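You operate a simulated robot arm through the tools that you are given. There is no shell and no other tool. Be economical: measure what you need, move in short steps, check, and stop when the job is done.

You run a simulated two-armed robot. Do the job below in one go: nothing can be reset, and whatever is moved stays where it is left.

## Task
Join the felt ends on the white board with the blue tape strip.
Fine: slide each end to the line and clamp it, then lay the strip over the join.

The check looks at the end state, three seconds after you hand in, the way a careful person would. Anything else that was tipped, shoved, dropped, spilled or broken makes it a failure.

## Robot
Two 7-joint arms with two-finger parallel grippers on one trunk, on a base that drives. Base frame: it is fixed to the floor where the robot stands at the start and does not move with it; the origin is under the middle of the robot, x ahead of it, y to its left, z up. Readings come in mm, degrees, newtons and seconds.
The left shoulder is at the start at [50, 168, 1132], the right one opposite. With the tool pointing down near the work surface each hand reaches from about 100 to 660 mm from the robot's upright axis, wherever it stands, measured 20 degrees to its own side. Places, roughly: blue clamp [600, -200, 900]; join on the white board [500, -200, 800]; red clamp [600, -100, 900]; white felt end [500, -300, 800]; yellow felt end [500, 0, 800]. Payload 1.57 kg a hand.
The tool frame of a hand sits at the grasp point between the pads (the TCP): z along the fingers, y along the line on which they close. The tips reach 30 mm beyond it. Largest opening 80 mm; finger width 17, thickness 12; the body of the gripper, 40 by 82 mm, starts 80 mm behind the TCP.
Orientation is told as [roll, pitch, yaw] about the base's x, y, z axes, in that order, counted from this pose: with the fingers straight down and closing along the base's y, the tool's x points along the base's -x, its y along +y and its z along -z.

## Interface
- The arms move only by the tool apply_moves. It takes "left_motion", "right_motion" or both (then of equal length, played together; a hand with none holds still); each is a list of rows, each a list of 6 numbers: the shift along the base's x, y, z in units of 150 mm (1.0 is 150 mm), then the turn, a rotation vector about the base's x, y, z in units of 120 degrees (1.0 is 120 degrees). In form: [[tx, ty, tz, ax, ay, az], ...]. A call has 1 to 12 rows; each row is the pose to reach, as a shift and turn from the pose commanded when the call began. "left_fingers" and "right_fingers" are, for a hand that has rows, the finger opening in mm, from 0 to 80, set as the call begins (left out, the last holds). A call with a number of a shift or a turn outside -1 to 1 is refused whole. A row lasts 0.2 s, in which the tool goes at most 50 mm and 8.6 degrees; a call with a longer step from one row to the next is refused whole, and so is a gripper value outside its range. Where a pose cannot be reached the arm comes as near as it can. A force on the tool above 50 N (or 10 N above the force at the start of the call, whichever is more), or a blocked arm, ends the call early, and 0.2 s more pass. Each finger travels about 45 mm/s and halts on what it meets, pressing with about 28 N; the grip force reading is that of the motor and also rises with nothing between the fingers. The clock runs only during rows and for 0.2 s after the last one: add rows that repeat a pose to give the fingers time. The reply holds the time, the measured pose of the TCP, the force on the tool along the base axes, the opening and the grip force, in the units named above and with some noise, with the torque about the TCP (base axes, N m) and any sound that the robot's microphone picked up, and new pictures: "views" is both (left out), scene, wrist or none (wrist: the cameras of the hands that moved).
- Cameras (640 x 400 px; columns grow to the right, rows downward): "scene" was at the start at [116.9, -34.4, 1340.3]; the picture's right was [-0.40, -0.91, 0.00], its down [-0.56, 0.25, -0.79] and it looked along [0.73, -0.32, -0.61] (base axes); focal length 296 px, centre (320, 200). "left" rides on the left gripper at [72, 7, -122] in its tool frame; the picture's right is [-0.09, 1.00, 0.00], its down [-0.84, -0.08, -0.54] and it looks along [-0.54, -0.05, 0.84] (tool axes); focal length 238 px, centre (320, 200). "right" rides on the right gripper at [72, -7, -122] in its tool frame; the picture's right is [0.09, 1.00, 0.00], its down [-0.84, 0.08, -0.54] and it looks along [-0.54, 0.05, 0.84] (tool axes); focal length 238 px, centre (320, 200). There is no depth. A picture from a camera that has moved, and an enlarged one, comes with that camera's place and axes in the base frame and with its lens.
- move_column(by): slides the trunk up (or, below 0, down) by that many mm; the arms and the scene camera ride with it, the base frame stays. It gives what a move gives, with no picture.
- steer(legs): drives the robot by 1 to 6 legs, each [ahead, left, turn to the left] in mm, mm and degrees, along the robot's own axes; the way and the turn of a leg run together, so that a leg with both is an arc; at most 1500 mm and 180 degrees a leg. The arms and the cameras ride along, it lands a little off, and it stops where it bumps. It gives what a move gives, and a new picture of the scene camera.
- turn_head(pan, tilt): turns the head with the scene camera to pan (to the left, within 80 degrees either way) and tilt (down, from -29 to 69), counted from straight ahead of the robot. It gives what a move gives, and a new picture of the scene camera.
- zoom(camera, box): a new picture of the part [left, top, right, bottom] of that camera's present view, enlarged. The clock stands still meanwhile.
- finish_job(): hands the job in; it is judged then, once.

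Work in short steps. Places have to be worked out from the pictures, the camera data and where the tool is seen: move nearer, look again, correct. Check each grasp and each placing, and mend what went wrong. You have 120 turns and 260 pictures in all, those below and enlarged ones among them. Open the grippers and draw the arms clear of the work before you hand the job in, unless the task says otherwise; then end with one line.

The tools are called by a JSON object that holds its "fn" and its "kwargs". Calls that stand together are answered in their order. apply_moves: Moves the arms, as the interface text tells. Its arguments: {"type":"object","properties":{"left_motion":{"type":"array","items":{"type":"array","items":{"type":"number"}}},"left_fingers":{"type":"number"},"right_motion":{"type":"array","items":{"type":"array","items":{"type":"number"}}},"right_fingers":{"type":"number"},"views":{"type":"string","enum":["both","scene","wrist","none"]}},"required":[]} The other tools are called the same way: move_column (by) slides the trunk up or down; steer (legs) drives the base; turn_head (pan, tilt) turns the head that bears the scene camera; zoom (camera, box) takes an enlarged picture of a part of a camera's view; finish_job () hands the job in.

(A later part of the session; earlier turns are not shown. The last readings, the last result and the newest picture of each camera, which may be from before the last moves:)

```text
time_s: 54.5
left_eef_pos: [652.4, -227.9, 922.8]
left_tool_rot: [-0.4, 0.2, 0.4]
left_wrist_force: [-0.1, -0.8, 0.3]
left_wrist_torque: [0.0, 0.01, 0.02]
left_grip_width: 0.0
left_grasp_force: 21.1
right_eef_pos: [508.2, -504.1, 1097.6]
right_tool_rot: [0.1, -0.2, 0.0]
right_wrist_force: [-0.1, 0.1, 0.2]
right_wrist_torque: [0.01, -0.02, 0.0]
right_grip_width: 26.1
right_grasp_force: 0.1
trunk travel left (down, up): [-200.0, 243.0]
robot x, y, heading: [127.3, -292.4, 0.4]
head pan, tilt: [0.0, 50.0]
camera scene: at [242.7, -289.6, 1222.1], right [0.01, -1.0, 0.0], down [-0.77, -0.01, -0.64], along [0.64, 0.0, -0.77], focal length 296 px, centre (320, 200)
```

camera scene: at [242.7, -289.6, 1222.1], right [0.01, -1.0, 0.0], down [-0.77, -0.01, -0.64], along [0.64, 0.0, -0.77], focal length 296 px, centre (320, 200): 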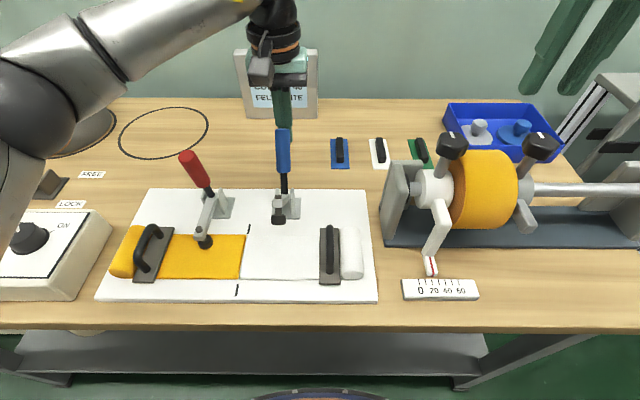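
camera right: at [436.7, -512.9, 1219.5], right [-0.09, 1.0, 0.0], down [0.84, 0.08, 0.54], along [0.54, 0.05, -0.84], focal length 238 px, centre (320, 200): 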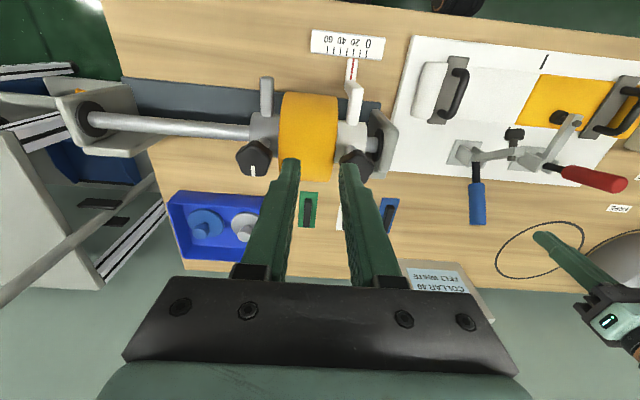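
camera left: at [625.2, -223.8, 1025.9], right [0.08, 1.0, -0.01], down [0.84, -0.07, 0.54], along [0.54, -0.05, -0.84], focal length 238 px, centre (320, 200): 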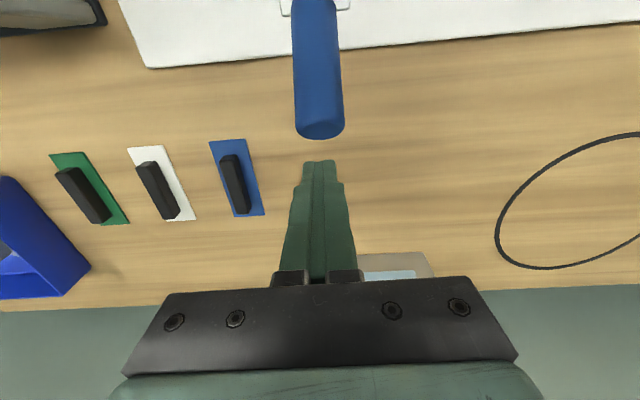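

The bar has come down part of the way with little force. Continuing.

{"fn": "apply_moves", "kwargs": {"left_motion": [[-0.02, 0, 0.01, 0, 0, 0], [-0.04, 0, 0.02, 0, 0, 0], [-0.06, 0, 0.03, 0, 0, 0], [-0.08, 0, 0.04, 0, 0, 0], [-0.1, 0, 0.05, 0, 0, 0], [-0.12, 0, 0.06, 0, 0, 0], [-0.14, 0, 0.07, 0, 0, 0], [-0.16, 0, 0.08, 0, 0, 0], [-0.18, 0, 0.085, 0, 0, 0], [-0.2, 0, 0.09, 0, 0, 0], [-0.22, 0, 0.095, 0, 0, 0], [-0.24, 0, 0.1, 0, 0, 0]], "views": "scene"}}

```text
time_s: 57.1
left_eef_pos: [617.2, -227.7, 938.2]
left_tool_rot: [-0.5, 0.0, 0.5]
left_wrist_force: [-0.2, -0.4, 0.4]
left_wrist_torque: [0.02, -0.04, 0.0]
left_grip_width: 0.1
left_grasp_force: 21.1
right_eef_pos: [508.4, -504.1, 1097.9]
right_tool_rot: [0.2, -0.2, 0.1]
right_wrist_force: [-0.7, 0.0, 0.1]
right_wrist_torque: [0.03, 0.0, 0.02]
right_grip_width: 25.8
right_grasp_force: 0.0
trunk travel left (down, up): [-200.0, 243.0]
robot x, y, heading: [125.0, -293.7, 0.5]
head pan, tilt: [0.0, 50.0]
camera scene: at [242.8, -289.6, 1222.1], right [0.01, -1.0, 0.0], down [-0.77, -0.01, -0.64], along [0.64, 0.01, -0.77], focal length 296 px, centre (320, 200)
```

scene: 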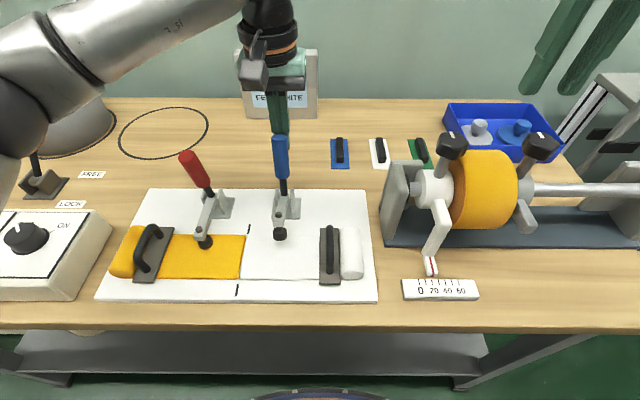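

{"fn": "apply_moves", "kwargs": {"left_motion": [[-0.02, 0, 0.01, 0, 0, 0], [-0.04, 0, 0.02, 0, 0, 0], [-0.06, 0, 0.025, 0, 0, 0], [-0.08, 0, 0.03, 0, 0, 0], [-0.1, 0, 0.035, 0, 0, 0], [-0.12, 0, 0.04, 0, 0, 0], [-0.14, 0, 0.045, 0, 0, 0], [-0.16, 0, 0.05, 0, 0, 0], [-0.18, 0, 0.05, 0, 0, 0]], "views": "scene"}}

{"fn": "zoom", "kwargs": {"camera": "scene", "box": [160, 110, 340, 270]}}

```text
time_s: 59.1
left_eef_pos: [590.6, -227.8, 947.0]
left_tool_rot: [-0.5, -0.1, 0.5]
left_wrist_force: [0.5, -0.8, -0.2]
left_wrist_torque: [0.02, 0.02, -0.01]
left_grip_width: 0.0
left_grasp_force: 21.5
right_eef_pos: [508.8, -504.1, 1098.4]
right_tool_rot: [0.2, -0.2, 0.1]
right_wrist_force: [0.2, 0.3, -0.2]
right_wrist_torque: [-0.01, -0.03, 0.0]
right_grip_width: 26.2
right_grasp_force: 0.0
trunk travel left (down, up): [-200.0, 243.0]
robot x, y, heading: [126.3, -288.8, 0.4]
head pan, tilt: [0.0, 50.0]
camera scene: at [242.8, -289.6, 1222.1], right [0.01, -1.0, 0.0], down [-0.77, -0.01, -0.64], along [0.64, 0.01, -0.77], focal length 296 px, centre (320, 200)
```

scene: 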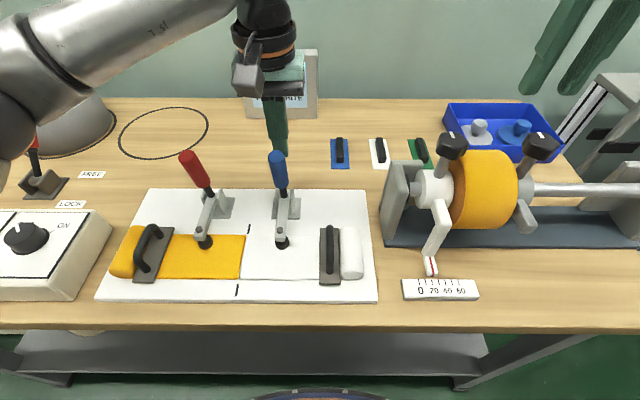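

```text
2.50 times, centred on (250, 190) of scene
camera zoom: at [242.8, -289.6, 1222.1], right [0.01, -1.0, 0.0], down [-0.77, -0.01, -0.64], along [0.64, 0.01, -0.77], focal length 740 px, centre (495, 225)
```

zoom: 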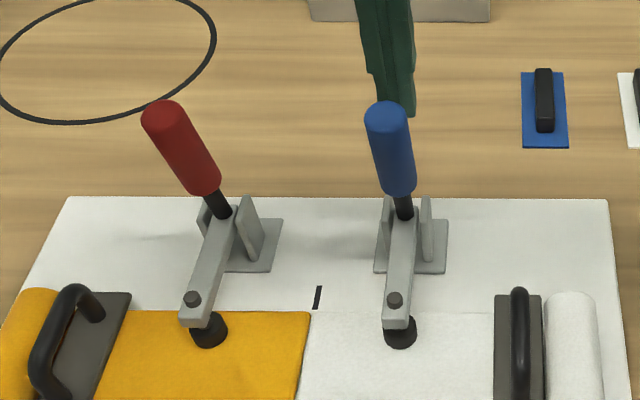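

Both clamps are closed on the felt. Now for the blue tape: raise the left hand clear and shift the robot ~95 mm right, so both the pick and the place are within the left arm's reach.

{"fn": "apply_moves", "kwargs": {"left_motion": [[0.06, 0, 0.2, 0, 0, 0], [0.06, 0, 0.45, 0, 0, 0], [0.06, 0, 0.7, 0, 0, 0]], "left_fingers": 40, "views": "none"}}

{"fn": "steer", "kwargs": {"legs": [[0, -95, 0]]}}

```text
time_s: 59.9
left_eef_pos: [597.8, -229.6, 1051.6]
left_tool_rot: [-0.5, -0.2, 0.5]
left_wrist_force: [0.1, -0.6, 0.2]
left_wrist_torque: [-0.02, 0.01, -0.01]
left_grip_width: 39.9
left_grasp_force: 0.1
right_eef_pos: [509.8, -505.3, 1098.3]
right_tool_rot: [0.2, -0.2, 0.2]
right_wrist_force: [-1.0, 0.4, 0.2]
right_wrist_torque: [0.03, 0.01, 0.02]
right_grip_width: 26.0
right_grasp_force: 0.2
trunk travel left (down, up): [-200.0, 243.0]
robot x, y, heading: [127.9, -287.9, 0.6]
head pan, tilt: [0.0, 50.0]
```

```text
time_s: 61.3
left_eef_pos: [599.4, -322.6, 1051.7]
left_tool_rot: [-0.3, -0.1, 0.5]
left_wrist_force: [-0.3, 0.5, 0.4]
left_wrist_torque: [0.02, 0.0, 0.0]
left_grip_width: 40.0
left_grasp_force: 0.1
right_eef_pos: [509.2, -598.5, 1099.2]
right_tool_rot: [0.2, -0.2, 0.1]
right_wrist_force: [0.1, 0.4, 0.7]
right_wrist_torque: [-0.01, -0.02, 0.03]
right_grip_width: 25.9
right_grasp_force: 0.1
trunk travel left (down, up): [-200.0, 243.0]
robot x, y, heading: [128.0, -383.7, 0.3]
head pan, tilt: [0.0, 50.0]
camera scene: at [243.5, -382.7, 1222.1], right [0.01, -1.0, 0.0], down [-0.77, -0.01, -0.64], along [0.64, 0.01, -0.77], focal length 296 px, centre (320, 200)
```

scene: 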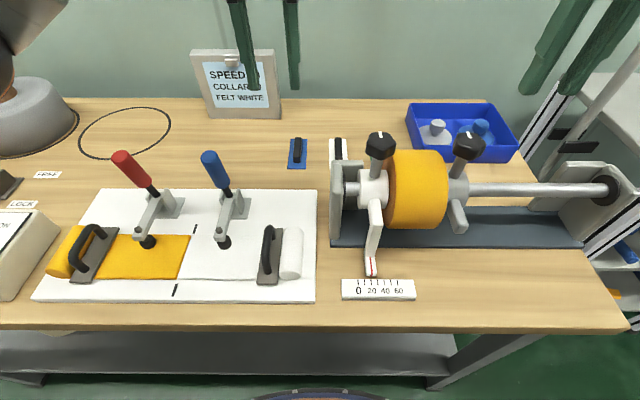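

Moving the left hand forward and down over the blue strip for a wrist look.

{"fn": "apply_moves", "kwargs": {"left_motion": [[0.15, 0, -0.2, 0, 0, 0], [0.3, 0, -0.4, 0, 0, 0], [0.5, 0, -0.6, 0, 0, 0], [0.7, 0, -0.75, 0, 0, 0], [0.86, 0, -0.9, 0, 0, 0]]}}

{"fn": "zoom", "kwargs": {"camera": "left", "box": [220, 60, 420, 220]}}

```text
time_s: 62.5
left_eef_pos: [723.9, -324.1, 915.6]
left_tool_rot: [-0.4, 0.0, 0.3]
left_wrist_force: [-0.4, 0.3, 0.1]
left_wrist_torque: [0.02, 0.01, 0.04]
left_grip_width: 40.0
left_grasp_force: 0.1
left hand out of reach, approached as far as the arm can: row 5
right_eef_pos: [509.5, -598.4, 1097.8]
right_tool_rot: [0.2, -0.1, 0.1]
right_wrist_force: [-0.5, 0.0, -0.4]
right_wrist_torque: [0.0, 0.01, -0.01]
right_grip_width: 25.9
right_grasp_force: 0.2
trunk travel left (down, up): [-200.0, 243.0]
robot x, y, heading: [126.6, -383.2, 0.4]
head pan, tilt: [0.0, 50.0]
camera scene: at [243.4, -382.9, 1222.2], right [0.01, -1.0, 0.0], down [-0.77, -0.01, -0.64], along [0.64, 0.01, -0.77], focal length 296 px, centre (320, 200)
camera left: at [652.0, -316.6, 1038.7], right [0.09, 1.0, -0.01], down [0.84, -0.07, 0.54], along [0.54, -0.05, -0.84], focal length 238 px, centre (320, 200)
```

scene: 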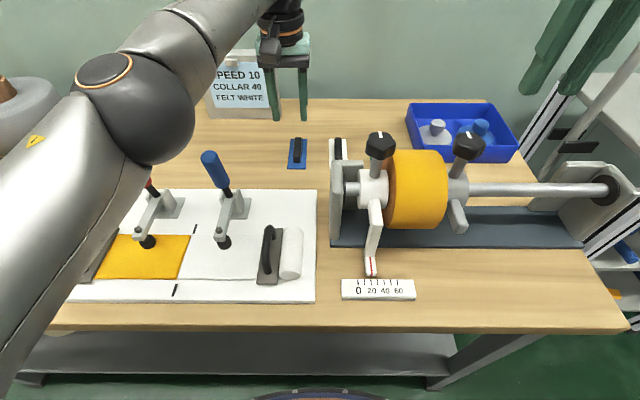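
left: 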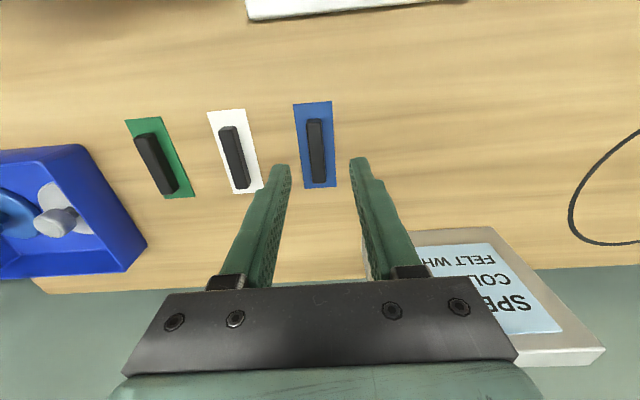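

```text
2.50 times, centred on (320, 140) of left
camera zoom: at [652.0, -316.6, 1038.7], right [0.09, 1.0, -0.01], down [0.84, -0.07, 0.54], along [0.54, -0.05, -0.84], focal length 596 px, centre (320, 350)
```

zoom: 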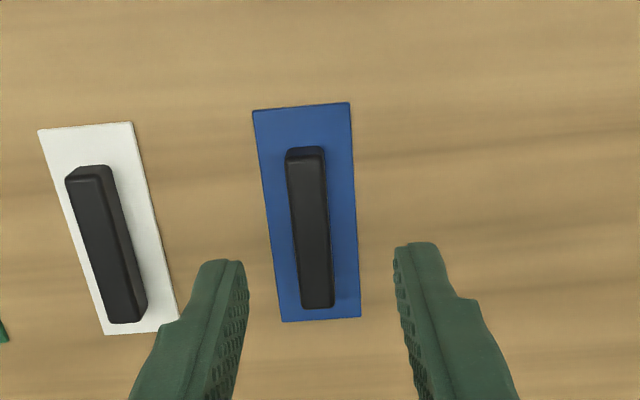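

The block is at ≈[742,-329]. Descending with fingers at 34 mm, staying slightly short if reach demands.

{"fn": "apply_moves", "kwargs": {"left_motion": [[0.02, -0.03, -0.2, 0, 0, 0], [0.07, -0.03, -0.4, 0, 0, 0], [0.11, -0.03, -0.44, 0, 0, 0]], "left_fingers": 34, "views": "wrist"}}

{"fn": "zoom", "kwargs": {"camera": "left", "box": [220, 60, 420, 220]}}

```text
time_s: 63.3
left_eef_pos: [730.1, -323.8, 852.2]
left_tool_rot: [-0.4, -0.1, 0.5]
left_wrist_force: [0.1, -1.0, 0.1]
left_wrist_torque: [-0.02, -0.01, 0.02]
left_grip_width: 34.0
left_grasp_force: 0.1
left hand out of reach, approached as far as the arm can: row 2, 3
right_eef_pos: [509.8, -597.5, 1099.2]
right_tool_rot: [0.2, -0.2, 0.0]
right_wrist_force: [0.3, 0.1, 0.4]
right_wrist_torque: [-0.01, 0.03, 0.01]
right_grip_width: 26.0
right_grasp_force: 0.1
trunk travel left (down, up): [-200.0, 243.0]
robot x, y, heading: [127.9, -385.8, 0.5]
head pan, tilt: [0.0, 50.0]
camera left: at [658.8, -317.6, 975.4], right [0.08, 1.0, -0.01], down [0.84, -0.07, 0.54], along [0.54, -0.05, -0.84], focal length 238 px, centre (320, 200)
```

left: 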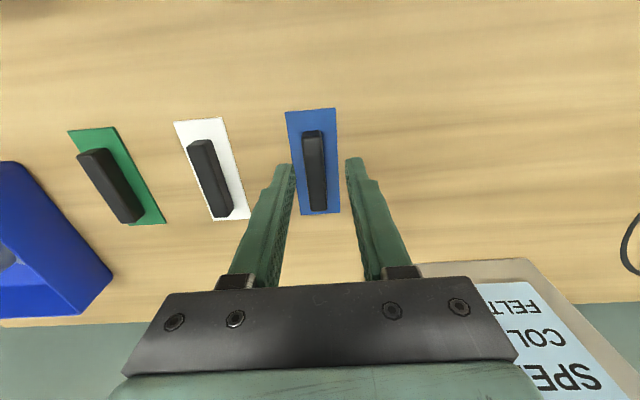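

```text
2.50 times, centred on (320, 140) of left
camera zoom: at [658.8, -317.6, 975.4], right [0.08, 1.0, -0.01], down [0.84, -0.07, 0.54], along [0.54, -0.05, -0.84], focal length 596 px, centre (320, 350)
```

zoom: 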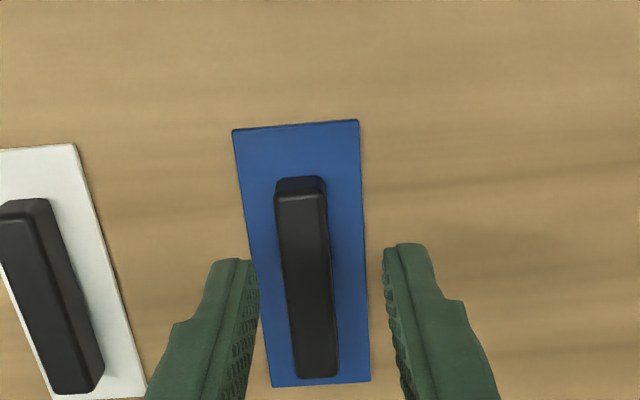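

I can reach x≈730, which grips the block 10 mm off its centre; acceptable. Shifting -5.5 mm in y and descending to z≈827.

{"fn": "apply_moves", "kwargs": {"left_motion": [[0, -0.037, 0, 0, 0, 0], [0, -0.037, -0.1, 0, 0, 0], [0, -0.037, -0.14, 0, 0, 0], [0, -0.037, -0.168, 0, 0, 0]], "views": "wrist"}}

{"fn": "zoom", "kwargs": {"camera": "left", "box": [220, 60, 420, 220]}}

{"fn": "zoom", "kwargs": {"camera": "scene", "box": [230, 60, 370, 180]}}

```text
time_s: 64.3
left_eef_pos: [730.7, -329.8, 827.5]
left_tool_rot: [-0.5, 0.0, 0.5]
left_wrist_force: [-0.3, -0.5, 0.5]
left_wrist_torque: [-0.03, -0.04, -0.01]
left_grip_width: 34.2
left_grasp_force: 0.1
right_eef_pos: [510.2, -598.4, 1097.7]
right_tool_rot: [0.3, -0.3, 0.1]
right_wrist_force: [0.1, -0.3, 0.7]
right_wrist_torque: [-0.03, -0.01, 0.05]
right_grip_width: 26.0
right_grasp_force: 0.0
trunk travel left (down, up): [-200.0, 243.0]
robot x, y, heading: [124.4, -383.2, 0.4]
head pan, tilt: [0.0, 50.0]
camera left: at [658.4, -322.6, 950.2], right [0.08, 1.0, -0.01], down [0.84, -0.07, 0.54], along [0.54, -0.05, -0.84], focal length 238 px, centre (320, 200)
```

left: 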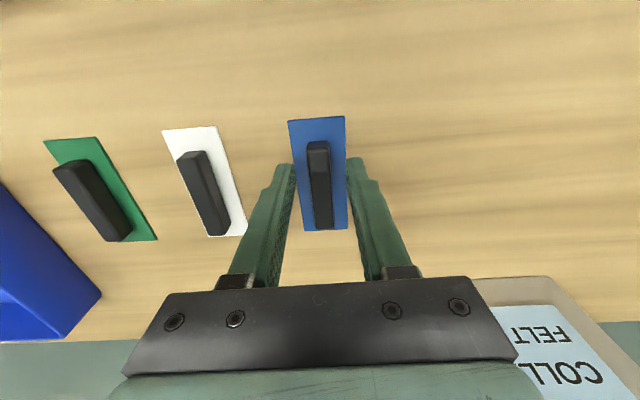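

```text
2.50 times, centred on (320, 140) of left
camera zoom: at [658.4, -322.6, 950.2], right [0.08, 1.0, -0.01], down [0.84, -0.07, 0.54], along [0.54, -0.05, -0.84], focal length 596 px, centre (320, 350)
```

zoom: 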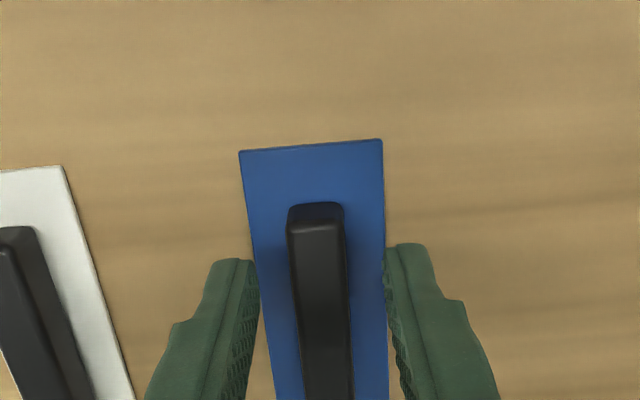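

```text
3.33 times, centred on (300, 120) of scene
camera zoom: at [243.5, -382.5, 1222.1], right [0.01, -1.0, 0.0], down [-0.77, -0.01, -0.64], along [0.64, 0.0, -0.77], focal length 986 px, centre (387, 467)
```

zoom: 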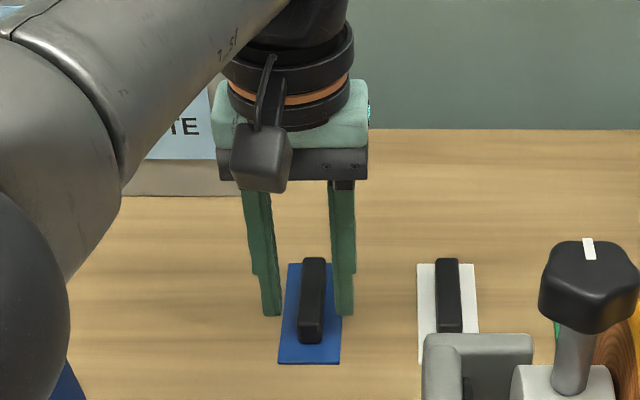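

Fingers straddle the block. Down 3 mm more and close.

{"fn": "apply_moves", "kwargs": {"left_motion": [[0, 0, -0.02, 0, 0, 0], [0, 0, -0.02, 0, 0, 0], [0, 0, -0.02, 0, 0, 0], [0, 0, -0.02, 0, 0, 0], [0, 0, -0.02, 0, 0, 0]], "left_fingers": 0, "views": "wrist"}}

```text
time_s: 65.5
left_eef_pos: [730.9, -329.2, 823.4]
left_tool_rot: [-0.4, -0.1, 0.5]
left_wrist_force: [1.9, 0.0, 3.1]
left_wrist_torque: [0.03, -0.07, -0.02]
left_grip_width: 15.0
left_grasp_force: 28.1
right_eef_pos: [508.5, -598.5, 1098.0]
right_tool_rot: [0.3, -0.1, 0.1]
right_wrist_force: [0.7, -0.2, 1.2]
right_wrist_torque: [0.03, 0.01, 0.01]
right_grip_width: 25.7
right_grasp_force: 0.1
trunk travel left (down, up): [-200.0, 243.0]
robot x, y, heading: [132.5, -381.6, 0.5]
head pan, tilt: [0.0, 50.0]
camera left: at [658.0, -323.0, 947.3], right [0.08, 1.0, -0.01], down [0.84, -0.07, 0.54], along [0.54, -0.05, -0.84], focal length 238 px, centre (320, 200)
```

left: 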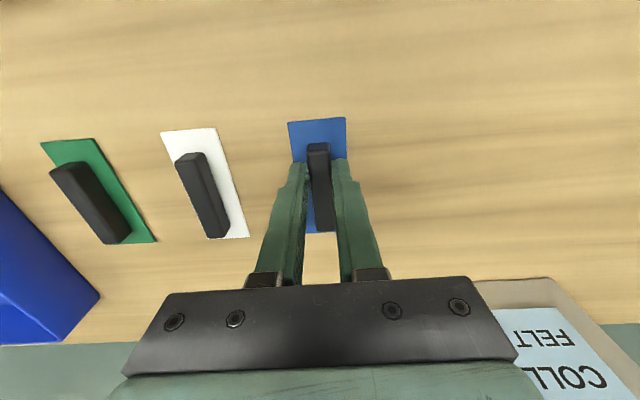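

Gripped at 15 mm. Lifting and drawing back, staying away from the clamps.

{"fn": "apply_moves", "kwargs": {"left_motion": [[0, 0, 0.1, 0, 0, 0], [0, 0, 0.3, 0, 0, 0], [-0.1, 0, 0.55, 0, 0, 0], [-0.3, 0, 0.75, 0, 0, 0], [-0.5, 0, 0.95, 0, 0, 0], [-0.75, 0, 1.0, 0, 0, 0]]}}

```text
time_s: 66.9
left_eef_pos: [619.4, -329.8, 974.0]
left_tool_rot: [-0.4, -0.1, 0.6]
left_wrist_force: [0.8, -0.1, 0.3]
left_wrist_torque: [-0.02, 0.01, 0.01]
left_grip_width: 0.1
left_grasp_force: 21.5
right_eef_pos: [510.0, -597.6, 1098.3]
right_tool_rot: [0.2, -0.2, 0.1]
right_wrist_force: [-0.6, 0.4, 0.5]
right_wrist_torque: [-0.01, 0.03, 0.02]
right_grip_width: 25.9
right_grasp_force: 0.1
trunk travel left (down, up): [-200.0, 243.0]
robot x, y, heading: [123.0, -386.1, 0.5]
head pan, tilt: [0.0, 50.0]
camera scene: at [243.3, -382.4, 1222.2], right [0.01, -1.0, 0.0], down [-0.77, -0.01, -0.64], along [0.64, 0.0, -0.77], focal length 296 px, centre (320, 200)
camera left: at [546.6, -323.3, 1096.7], right [0.08, 1.0, -0.01], down [0.84, -0.06, 0.54], along [0.54, -0.05, -0.84], focal length 238 px, centre (320, 200)
```

scene: 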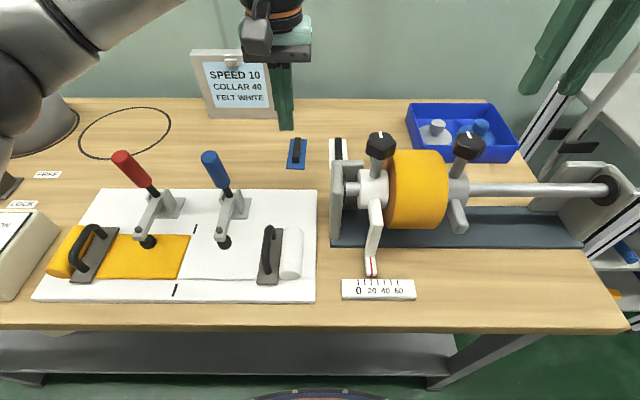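
left: 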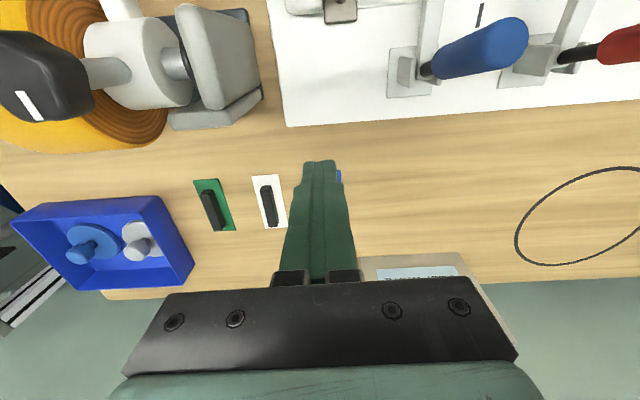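

The block slipped out; the strip is still on the table. Checking its state.

{"fn": "zoom", "kwargs": {"camera": "scene", "box": [260, 120, 360, 180]}}

```text
6.40 times, centred on (310, 150) of scene
camera zoom: at [243.3, -382.4, 1222.2], right [0.01, -1.0, 0.0], down [-0.77, -0.01, -0.64], along [0.64, 0.0, -0.77], focal length 1893 px, centre (384, 520)
```

zoom: 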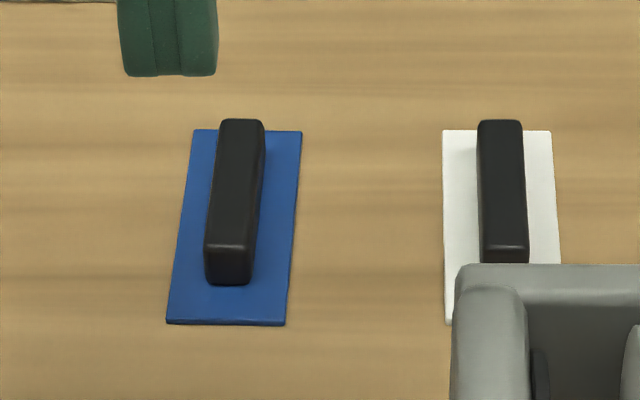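

Block spans x 707–770, z ≈787–805. I'll go back, grip lower (tips just above the strip), and lift slowly.

{"fn": "apply_moves", "kwargs": {"left_motion": [[0.25, 0, -0.05, 0, 0, 0], [0.45, 0, -0.25, 0, 0, 0], [0.65, 0, -0.45, 0, 0, 0], [0.75, 0, -0.7, 0, 0, 0], [0.76, 0, -0.9, 0, 0, 0], [0.76, 0, -0.97, 0, 0, 0]], "left_fingers": 34, "views": "wrist"}}

{"fn": "zoom", "kwargs": {"camera": "left", "box": [220, 60, 420, 220]}}

```text
time_s: 68.3
left_eef_pos: [732.6, -326.6, 829.3]
left_tool_rot: [-0.5, -0.1, 0.4]
left_wrist_force: [1.0, 0.3, 0.0]
left_wrist_torque: [0.05, -0.02, -0.02]
left_grip_width: 33.8
left_grasp_force: 0.1
right_eef_pos: [508.9, -598.4, 1097.9]
right_tool_rot: [0.2, -0.3, 0.1]
right_wrist_force: [-0.2, -0.2, 0.0]
right_wrist_torque: [0.03, 0.0, 0.0]
right_grip_width: 25.6
right_grasp_force: 0.0
trunk travel left (down, up): [-200.0, 243.0]
robot x, y, heading: [126.0, -387.5, 0.5]
head pan, tilt: [0.0, 50.0]
camera left: at [659.0, -320.3, 951.0], right [0.09, 1.0, -0.01], down [0.84, -0.07, 0.54], along [0.54, -0.05, -0.84], focal length 238 px, centre (320, 200)
```

left: 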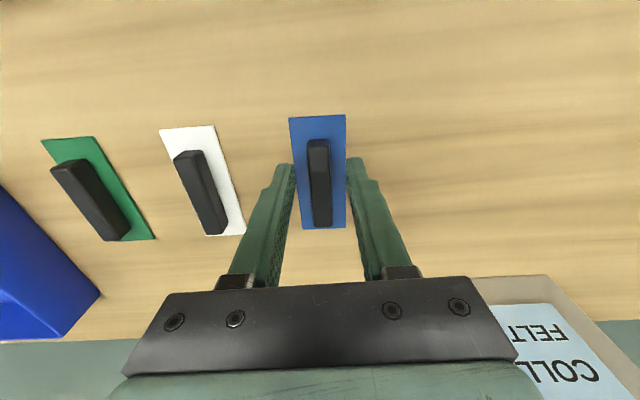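

```text
2.50 times, centred on (320, 140) of left
camera zoom: at [659.0, -320.3, 951.0], right [0.09, 1.0, -0.01], down [0.84, -0.07, 0.54], along [0.54, -0.05, -0.84], focal length 596 px, centre (320, 350)
```

zoom: 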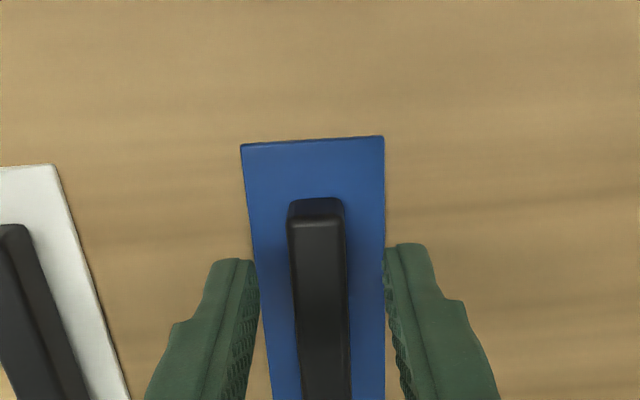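

Centred. Descending 10 mm more, then closing.

{"fn": "apply_moves", "kwargs": {"left_motion": [[0, 0, -0.03, 0, 0, 0], [0, 0, -0.055, 0, 0, 0], [0, 0, -0.07, 0, 0, 0]], "views": "none"}}

{"fn": "apply_moves", "kwargs": {"left_motion": [[0, 0, 0, 0, 0, 0], [0, 0, 0, 0, 0, 0], [0, 0, 0, 0, 0, 0], [0, 0, 0, 0, 0, 0], [0, 0, 0, 0, 0, 0]], "left_fingers": 0, "views": "wrist"}}

```text
time_s: 69.1
left_eef_pos: [731.8, -328.1, 817.4]
left_tool_rot: [-0.5, 0.0, 0.4]
left_wrist_force: [0.2, -0.2, -0.6]
left_wrist_torque: [-0.02, -0.02, -0.02]
left_grip_width: 33.6
left_grasp_force: 0.0
right_eef_pos: [509.0, -597.7, 1098.3]
right_tool_rot: [0.2, -0.3, 0.1]
right_wrist_force: [-0.4, 0.3, -0.4]
right_wrist_torque: [0.02, 0.0, 0.02]
right_grip_width: 26.0
right_grasp_force: 0.1
trunk travel left (down, up): [-200.0, 243.0]
robot x, y, heading: [133.5, -383.5, 0.5]
head pan, tilt: [0.0, 50.0]
```

```text
time_s: 70.3
left_eef_pos: [732.0, -327.5, 817.8]
left_tool_rot: [-0.5, -0.1, 0.3]
left_wrist_force: [1.1, -0.1, -0.1]
left_wrist_torque: [0.03, 0.0, 0.06]
left_grip_width: 15.2
left_grasp_force: 28.3
right_eef_pos: [509.6, -598.2, 1097.7]
right_tool_rot: [0.2, -0.3, 0.1]
right_wrist_force: [0.3, -0.1, 0.1]
right_wrist_torque: [0.05, -0.04, -0.02]
right_grip_width: 25.9
right_grasp_force: 0.0
trunk travel left (down, up): [-200.0, 243.0]
robot x, y, heading: [127.5, -382.0, 0.3]
head pan, tilt: [0.0, 50.0]
camera left: at [658.9, -321.1, 940.6], right [0.08, 1.0, -0.01], down [0.84, -0.07, 0.54], along [0.54, -0.05, -0.84], focal length 238 px, centre (320, 200)
```

left: 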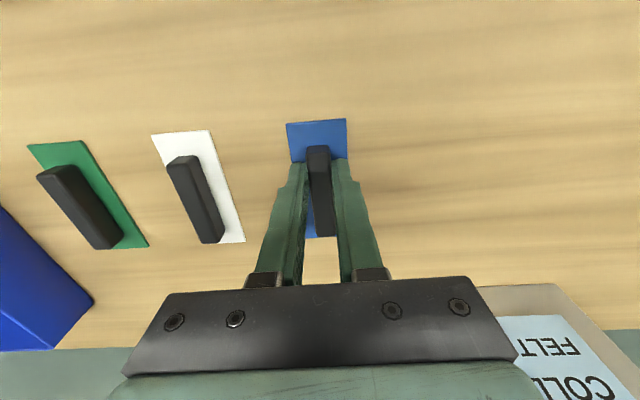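

Gripped lower now. Lifting slowly to test the hold.

{"fn": "apply_moves", "kwargs": {"left_motion": [[0, 0, 0.02, 0, 0, 0], [0, 0, 0.05, 0, 0, 0], [0, 0, 0.09, 0, 0, 0], [0, 0, 0.14, 0, 0, 0], [0, 0, 0.2, 0, 0, 0], [-0.03, 0, 0.28, 0, 0, 0], [-0.06, 0, 0.36, 0, 0, 0]]}}

```text
time_s: 71.9
left_eef_pos: [722.6, -328.8, 872.7]
left_tool_rot: [-0.5, 0.0, 0.6]
left_wrist_force: [-0.1, -0.1, -0.8]
left_wrist_torque: [-0.02, 0.03, -0.01]
left_grip_width: 14.9
left_grasp_force: 28.2
right_eef_pos: [509.2, -597.5, 1097.3]
right_tool_rot: [0.2, -0.1, 0.2]
right_wrist_force: [-0.8, -0.6, 0.3]
right_wrist_torque: [0.02, -0.01, 0.01]
right_grip_width: 25.8
right_grasp_force: 0.1
trunk travel left (down, up): [-200.0, 243.0]
robot x, y, heading: [128.6, -387.3, 0.4]
head pan, tilt: [0.0, 50.0]
camera scene: at [243.5, -382.5, 1222.1], right [0.01, -1.0, 0.0], down [-0.77, -0.01, -0.64], along [0.64, 0.0, -0.77], focal length 296 px, centre (320, 200)
camera left: at [650.7, -322.6, 995.5], right [0.08, 1.0, -0.01], down [0.84, -0.07, 0.54], along [0.54, -0.05, -0.84], focal length 238 px, centre (320, 200)
```

scene: 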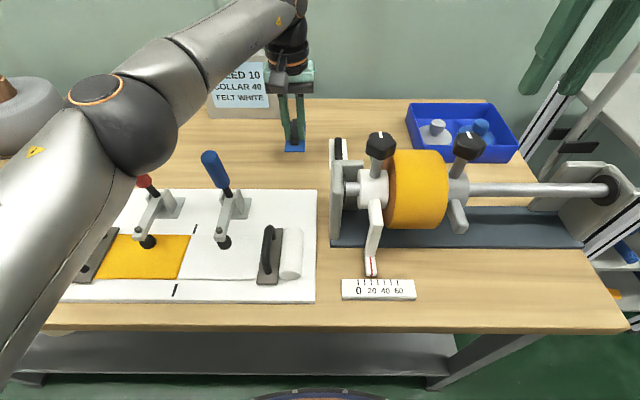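
left: 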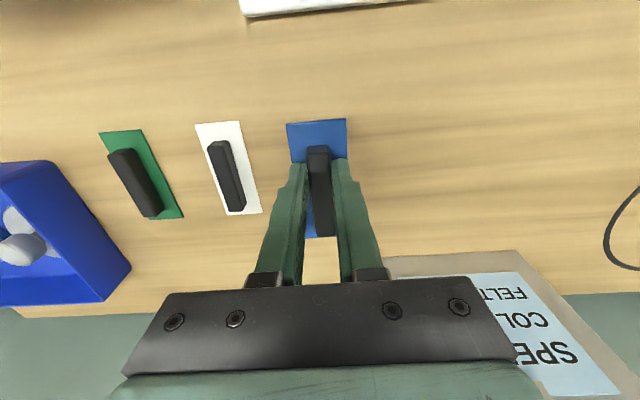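

The strip is held. Raising and retracting gently.

{"fn": "apply_moves", "kwargs": {"left_motion": [[-0.07, 0, 0.1, 0, 0, 0], [-0.14, 0, 0.2, 0, 0, 0], [-0.22, 0, 0.3, 0, 0, 0], [-0.3, 0, 0.4, 0, 0, 0], [-0.38, 0, 0.5, 0, 0, 0], [-0.46, 0, 0.6, 0, 0, 0], [-0.54, 0, 0.7, 0, 0, 0], [-0.62, 0, 0.8, 0, 0, 0], [-0.7, 0, 0.9, 0, 0, 0], [-0.78, 0.02, 0.96, 0, 0, 0]], "views": "wrist"}}

```text
time_s: 74.1
left_eef_pos: [605.8, -326.2, 1017.5]
left_tool_rot: [-0.4, 0.0, 0.5]
left_wrist_force: [0.3, -0.6, -0.1]
left_wrist_torque: [-0.02, -0.01, 0.0]
left_grip_width: 14.9
left_grasp_force: 27.6
right_eef_pos: [510.1, -597.3, 1098.4]
right_tool_rot: [0.2, -0.1, 0.1]
right_wrist_force: [0.9, -0.3, 0.7]
right_wrist_torque: [-0.01, -0.01, 0.01]
right_grip_width: 26.1
right_grasp_force: 0.0
trunk travel left (down, up): [-200.0, 243.0]
robot x, y, heading: [125.7, -381.2, 0.4]
head pan, tilt: [0.0, 50.0]
camera left: at [532.2, -320.2, 1140.7], right [0.08, 1.0, -0.01], down [0.84, -0.07, 0.54], along [0.54, -0.05, -0.84], focal length 238 px, centre (320, 200)
```

left: 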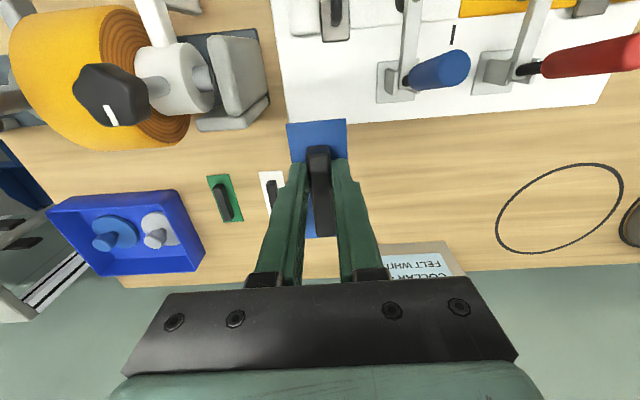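

Held well above the handles. Moving over toward the join.

{"fn": "apply_moves", "kwargs": {"left_motion": [[-0.15, 0, 0, 0, 0, 0], [-0.3, 0.05, 0, 0, 0, 0], [-0.45, 0.15, 0, 0, 0, 0], [-0.6, 0.28, 0, 0, 0, 0], [-0.75, 0.4, 0, 0, 0, 0], [-0.88, 0.53, 0, 0, 0, 0], [-0.88, 0.68, 0, 0, 0, 0], [-0.88, 0.83, 0, 0, 0, 0], [-0.88, 0.98, 0, 0, 0, 0]]}}

```text
time_s: 76.1
left_eef_pos: [473.6, -177.6, 1015.3]
left_tool_rot: [-0.5, 0.0, 0.4]
left_wrist_force: [-0.6, -0.9, 0.2]
left_wrist_torque: [-0.01, 0.03, 0.01]
left_grip_width: 15.1
left_grasp_force: 28.0
right_eef_pos: [509.0, -598.2, 1097.9]
right_tool_rot: [0.2, -0.2, 0.1]
right_wrist_force: [0.3, 0.0, 0.4]
right_wrist_torque: [-0.01, -0.01, -0.02]
right_grip_width: 25.9
right_grasp_force: 0.0
trunk travel left (down, up): [-200.0, 243.0]
robot x, y, heading: [127.4, -380.9, 0.2]
head pan, tilt: [0.0, 50.0]
camera scene: at [243.5, -382.3, 1222.2], right [0.01, -1.0, 0.0], down [-0.77, -0.01, -0.64], along [0.64, 0.0, -0.77], focal length 296 px, centre (320, 200)
camera left: at [401.6, -171.7, 1138.9], right [0.08, 1.0, -0.01], down [0.84, -0.07, 0.54], along [0.54, -0.05, -0.84], focal length 238 px, centre (320, 200)
```

scene: 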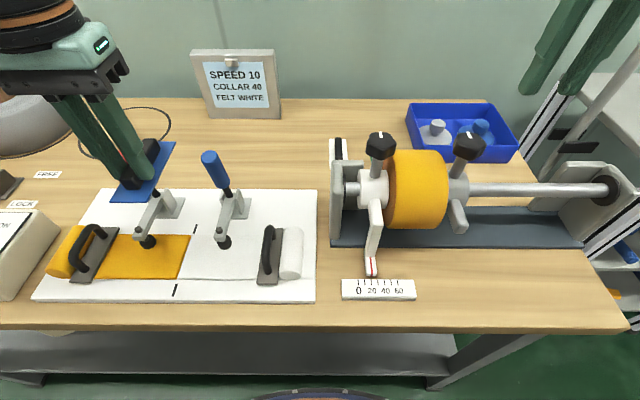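
left: 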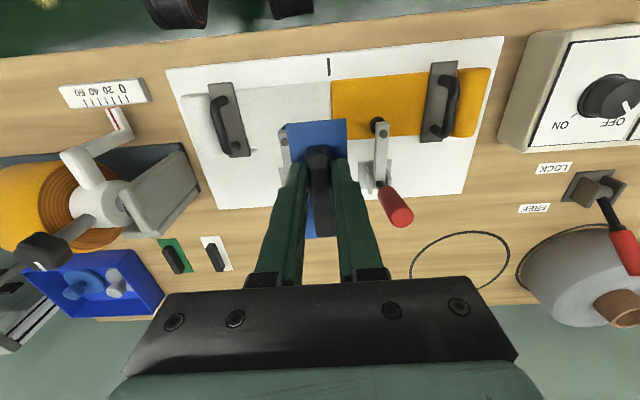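

The line reads y≈-165 from this view, and the strip extends about [-32,+65] mm around the TCP in x. Moving to x≈465, y≈-165 and descending to z≈880.

{"fn": "apply_moves", "kwargs": {"left_motion": [[-0.03, 0.05, 0, 0, 0, 0], [-0.057, 0.084, -0.1, 0, 0, 0], [-0.057, 0.084, -0.25, 0, 0, 0], [-0.057, 0.084, -0.4, 0, 0, 0], [-0.057, 0.084, -0.55, 0, 0, 0], [-0.057, 0.084, -0.7, 0, 0, 0], [-0.057, 0.084, -0.82, 0, 0, 0], [-0.057, 0.084, -0.9, 0, 0, 0]]}}

{"fn": "zoom", "kwargs": {"camera": "left", "box": [220, 40, 440, 260]}}

{"fn": "zoom", "kwargs": {"camera": "scene", "box": [60, 120, 280, 310]}}

```text
time_s: 77.9
left_eef_pos: [466.1, -166.2, 882.0]
left_tool_rot: [-0.5, 0.0, 0.5]
left_wrist_force: [-0.6, 0.2, -1.1]
left_wrist_torque: [-0.03, 0.06, 0.0]
left_grip_width: 14.9
left_grasp_force: 28.1
right_eef_pos: [509.8, -597.6, 1098.6]
right_tool_rot: [0.2, -0.2, 0.1]
right_wrist_force: [0.0, -0.2, -0.7]
right_wrist_torque: [-0.01, 0.03, 0.02]
right_grip_width: 26.2
right_grasp_force: 0.0
trunk travel left (down, up): [-200.0, 243.0]
robot x, y, heading: [125.9, -379.8, 0.2]
head pan, tilt: [0.0, 50.0]
camera scene: at [243.6, -382.5, 1222.2], right [0.01, -1.0, 0.0], down [-0.77, -0.01, -0.64], along [0.64, 0.0, -0.77], focal length 296 px, centre (320, 200)
camera left: at [392.9, -160.5, 1004.5], right [0.08, 1.0, -0.01], down [0.84, -0.07, 0.54], along [0.54, -0.05, -0.84], focal length 238 px, centre (320, 200)
```

scene: 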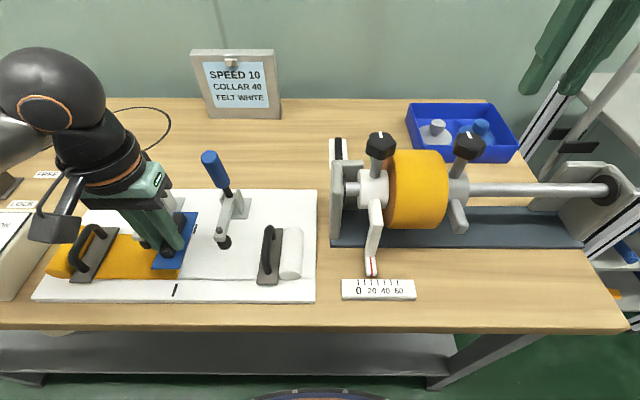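
left: 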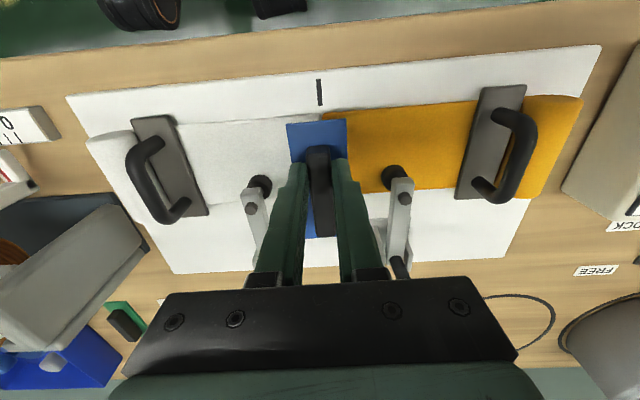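

```text
1.82 times, centred on (330, 150) of left
camera zoom: at [392.9, -160.5, 1004.5], right [0.08, 1.0, -0.01], down [0.84, -0.07, 0.54], along [0.54, -0.05, -0.84], focal length 433 px, centre (302, 291)
```

zoom: 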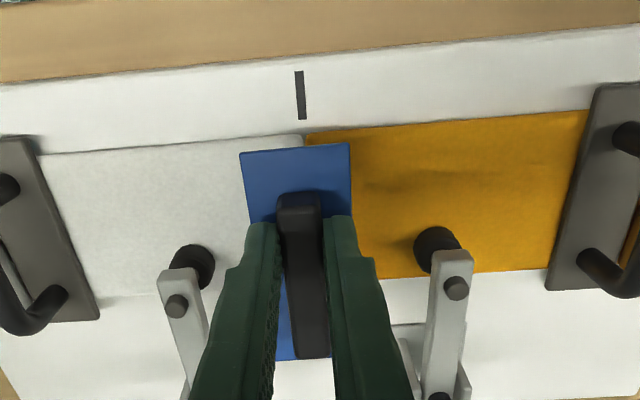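

```text
2.11 times, centred on (170, 215) of scene
camera zoom: at [243.6, -382.5, 1222.2], right [0.01, -1.0, 0.0], down [-0.77, -0.01, -0.64], along [0.64, 0.0, -0.77], focal length 623 px, centre (636, 168)
```

zoom: 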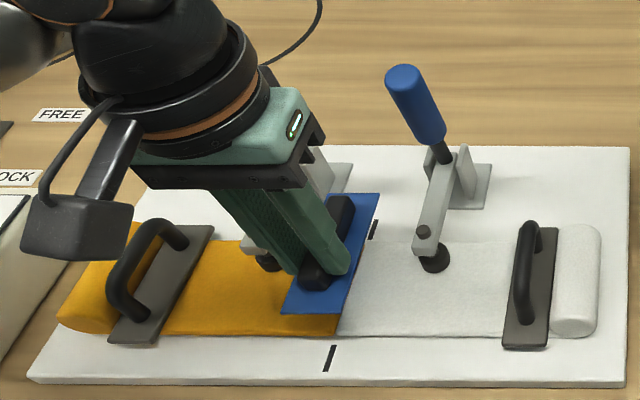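

The strip needs +2.5 mm in y; in x it overhangs the felt's front edge by about 6 mm, which is right. Descending to z≈848.

{"fn": "apply_moves", "kwargs": {"left_motion": [[0, 0.017, -0.05, 0, 0, 0], [0, 0.017, -0.12, 0, 0, 0], [0, 0.017, -0.18, 0, 0, 0], [0, 0.017, -0.22, 0, 0, 0]], "views": "none"}}

{"fn": "zoom", "kwargs": {"camera": "left", "box": [220, 40, 440, 260]}}

{"fn": "zoom", "kwargs": {"camera": "scene", "box": [110, 180, 240, 310]}}

```text
time_s: 78.9
left_eef_pos: [466.5, -163.2, 849.8]
left_tool_rot: [-0.3, 0.0, 0.5]
left_wrist_force: [-0.1, -0.2, -0.1]
left_wrist_torque: [-0.01, 0.0, -0.01]
left_grip_width: 15.1
left_grasp_force: 28.3
right_eef_pos: [509.4, -598.9, 1098.6]
right_tool_rot: [0.2, -0.2, 0.1]
right_wrist_force: [0.4, -0.2, 0.4]
right_wrist_torque: [0.0, 0.0, 0.02]
right_grip_width: 26.0
right_grasp_force: 0.0
trunk travel left (down, up): [-200.0, 243.0]
robot x, y, heading: [126.8, -385.9, 0.4]
head pan, tilt: [0.0, 50.0]
```

```text
1.82 times, centred on (330, 150) of left
camera zoom: at [393.8, -156.4, 971.5], right [0.08, 1.0, -0.01], down [0.84, -0.07, 0.54], along [0.54, -0.05, -0.84], focal length 433 px, centre (302, 291)
```

zoom: 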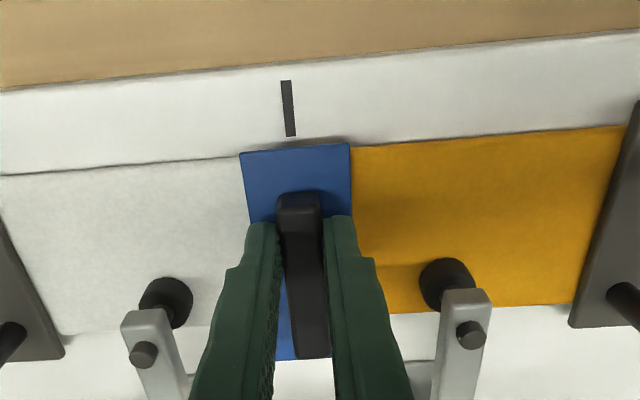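

```text
3.08 times, centred on (175, 245) of scene
camera zoom: at [243.6, -382.5, 1222.1], right [0.01, -1.0, 0.0], down [-0.77, -0.01, -0.64], along [0.64, 0.0, -0.77], focal length 910 px, centre (766, 62)
```

zoom: 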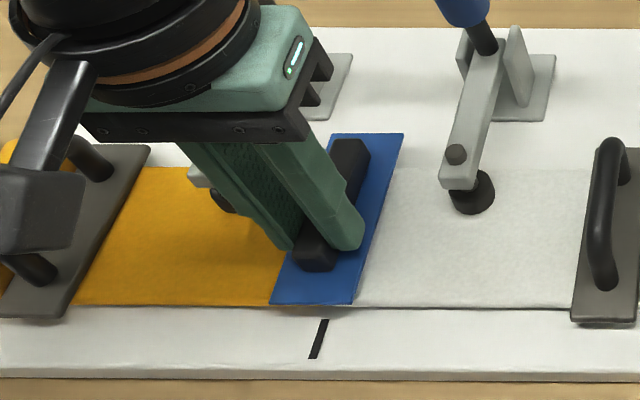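

Strip is well centred (≈1 mm correction). Lowering in small steps, watching for contact.

{"fn": "apply_moves", "kwargs": {"left_motion": [[0, -0.007, -0.02, 0, 0, 0], [0, -0.007, -0.04, 0, 0, 0], [0, -0.007, -0.06, 0, 0, 0], [0, -0.007, -0.07, 0, 0, 0], [0, -0.007, -0.08, 0, 0, 0]], "views": "none"}}

{"fn": "zoom", "kwargs": {"camera": "scene", "box": [110, 180, 240, 310]}}

```text
time_s: 80.1
left_eef_pos: [465.6, -164.9, 836.8]
left_tool_rot: [-0.3, -0.3, 0.6]
left_wrist_force: [2.5, 8.0, 22.5]
left_wrist_torque: [0.32, -0.09, -0.02]
left_grip_width: 15.2
left_grasp_force: 27.7
right_eef_pos: [509.2, -598.4, 1098.4]
right_tool_rot: [0.2, -0.2, 0.1]
right_wrist_force: [0.4, 0.4, 0.5]
right_wrist_torque: [-0.01, -0.03, 0.01]
right_grip_width: 25.7
right_grasp_force: 0.1
trunk travel left (down, up): [-200.0, 243.0]
robot x, y, heading: [130.9, -382.9, 0.1]
head pan, tilt: [0.0, 50.0]
```

```text
3.08 times, centred on (175, 245) of scene
camera zoom: at [242.5, -382.5, 1222.4], right [0.01, -1.0, 0.0], down [-0.77, -0.01, -0.64], along [0.64, 0.01, -0.77], focal length 910 px, centre (766, 62)
```

zoom: 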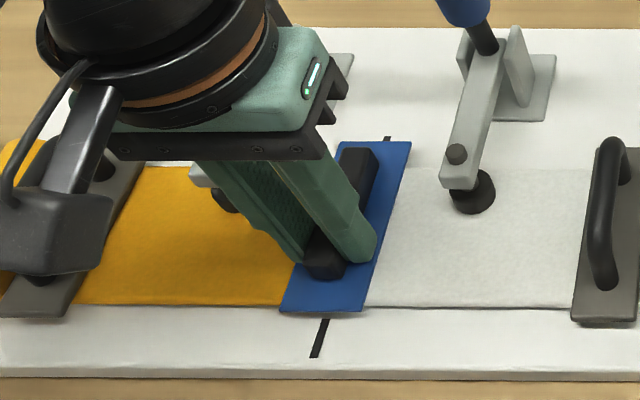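

Contact at z≈837 (22 N). The strip is slightly too far back (~5 mm) and left (~2 mm); I'll lift 4 mm, shift, and set it down again.

{"fn": "apply_moves", "kwargs": {"left_motion": [[0, 0, 0.015, 0, 0, 0], [0, 0, 0.035, 0, 0, 0], [-0.015, -0.008, 0.035, 0, 0, 0], [-0.03, -0.014, 0.035, 0, 0, 0], [-0.03, -0.014, 0.02, 0, 0, 0], [-0.03, -0.014, 0.008, 0, 0, 0], [-0.03, -0.014, 0.002, 0, 0, 0]], "views": "none"}}

{"fn": "zoom", "kwargs": {"camera": "scene", "box": [110, 180, 240, 310]}}

```text
time_s: 81.7
left_eef_pos: [461.5, -166.8, 837.1]
left_tool_rot: [-0.5, -0.1, 0.4]
left_wrist_force: [-0.5, -0.5, 6.9]
left_wrist_torque: [0.11, 0.03, 0.03]
left_grip_width: 15.0
left_grasp_force: 28.0
right_eef_pos: [509.4, -598.6, 1097.3]
right_tool_rot: [0.2, -0.2, 0.1]
right_wrist_force: [0.2, -0.4, 1.0]
right_wrist_torque: [0.0, -0.01, 0.0]
right_grip_width: 26.0
right_grasp_force: 0.1
trunk travel left (down, up): [-200.0, 243.0]
robot x, y, heading: [129.1, -386.5, 0.1]
head pan, tilt: [0.0, 50.0]
```

```text
3.08 times, centred on (175, 245) of scene
camera zoom: at [243.2, -382.8, 1222.3], right [0.01, -1.0, 0.0], down [-0.77, -0.01, -0.64], along [0.64, 0.01, -0.77], focal length 910 px, centre (766, 62)
```

zoom: 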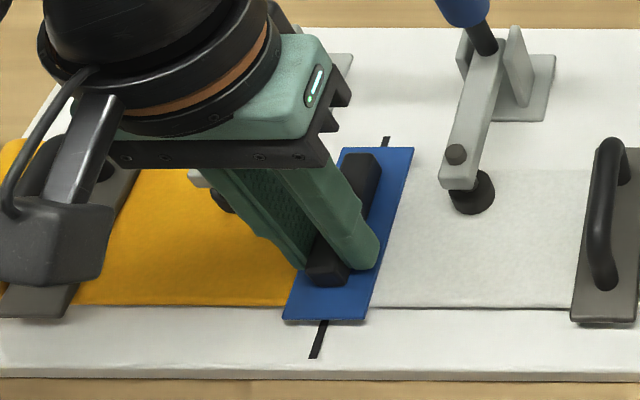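

Now centred on the line and seated. Pressing lightly, then opening the fingers.

{"fn": "apply_moves", "kwargs": {"left_motion": [[0, 0, -0.008, 0, 0, 0], [0, 0, -0.008, 0, 0, 0]], "views": "none"}}

{"fn": "apply_moves", "kwargs": {"left_motion": [[0, 0, 0, 0, 0, 0], [0, 0, 0.005, 0, 0, 0], [0, 0, 0.005, 0, 0, 0], [0, 0, 0.03, 0, 0, 0], [0, 0, 0.1, 0, 0, 0], [0, 0, 0.25, 0, 0, 0]], "left_fingers": 34}}

```text
time_s: 82.3
left_eef_pos: [463.1, -168.2, 836.7]
left_tool_rot: [-0.5, -0.2, 0.5]
left_wrist_force: [0.5, -0.9, 21.0]
left_wrist_torque: [0.1, 0.23, -0.01]
left_grip_width: 14.8
left_grasp_force: 28.2
right_eef_pos: [510.0, -599.6, 1099.5]
right_tool_rot: [0.3, -0.2, 0.0]
right_wrist_force: [-0.6, 0.1, 0.1]
right_wrist_torque: [-0.04, -0.01, -0.03]
right_grip_width: 26.1
right_grasp_force: 0.2
trunk travel left (down, up): [-200.0, 243.0]
robot x, y, heading: [128.4, -384.7, 0.5]
head pan, tilt: [0.0, 50.0]
```

```text
time_s: 83.7
left_eef_pos: [461.0, -167.2, 872.1]
left_tool_rot: [-0.4, 0.0, 0.5]
left_wrist_force: [-1.0, 0.2, 0.0]
left_wrist_torque: [0.0, -0.02, -0.02]
left_grip_width: 34.0
left_grasp_force: 0.1
right_eef_pos: [509.8, -598.1, 1097.3]
right_tool_rot: [0.2, -0.2, 0.1]
right_wrist_force: [-0.1, 0.5, 0.1]
right_wrist_torque: [0.0, 0.0, 0.02]
right_grip_width: 25.8
right_grasp_force: 0.0
trunk travel left (down, up): [-200.0, 243.0]
robot x, y, heading: [130.7, -381.8, 0.5]
head pan, tilt: [0.0, 50.0]
camera scene: at [243.5, -382.6, 1222.1], right [0.01, -1.0, 0.0], down [-0.77, -0.01, -0.64], along [0.64, 0.01, -0.77], focal length 296 px, centre (320, 200)
camera left: at [389.1, -161.1, 995.4], right [0.08, 1.0, -0.01], down [0.84, -0.07, 0.54], along [0.54, -0.05, -0.84], focal length 238 px, centre (320, 200)
```

scene: 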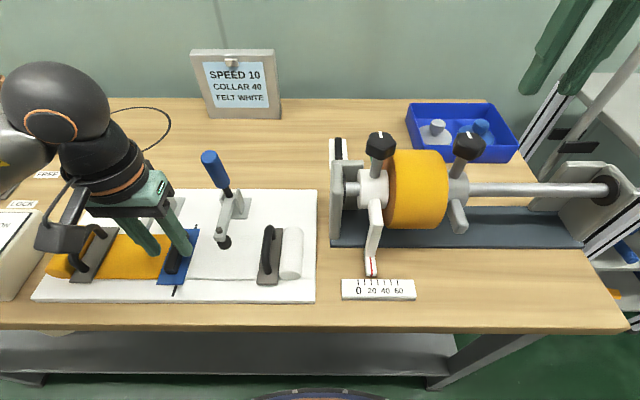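
left: 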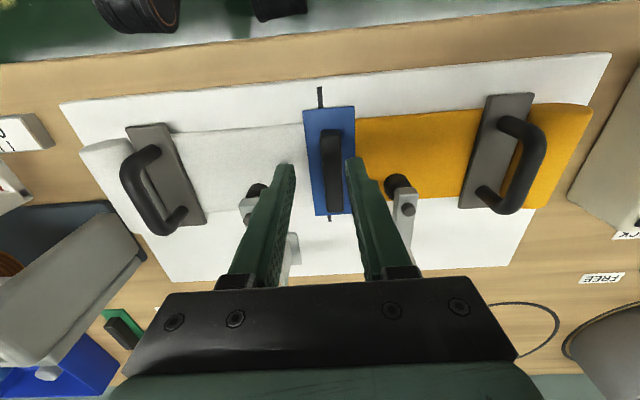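

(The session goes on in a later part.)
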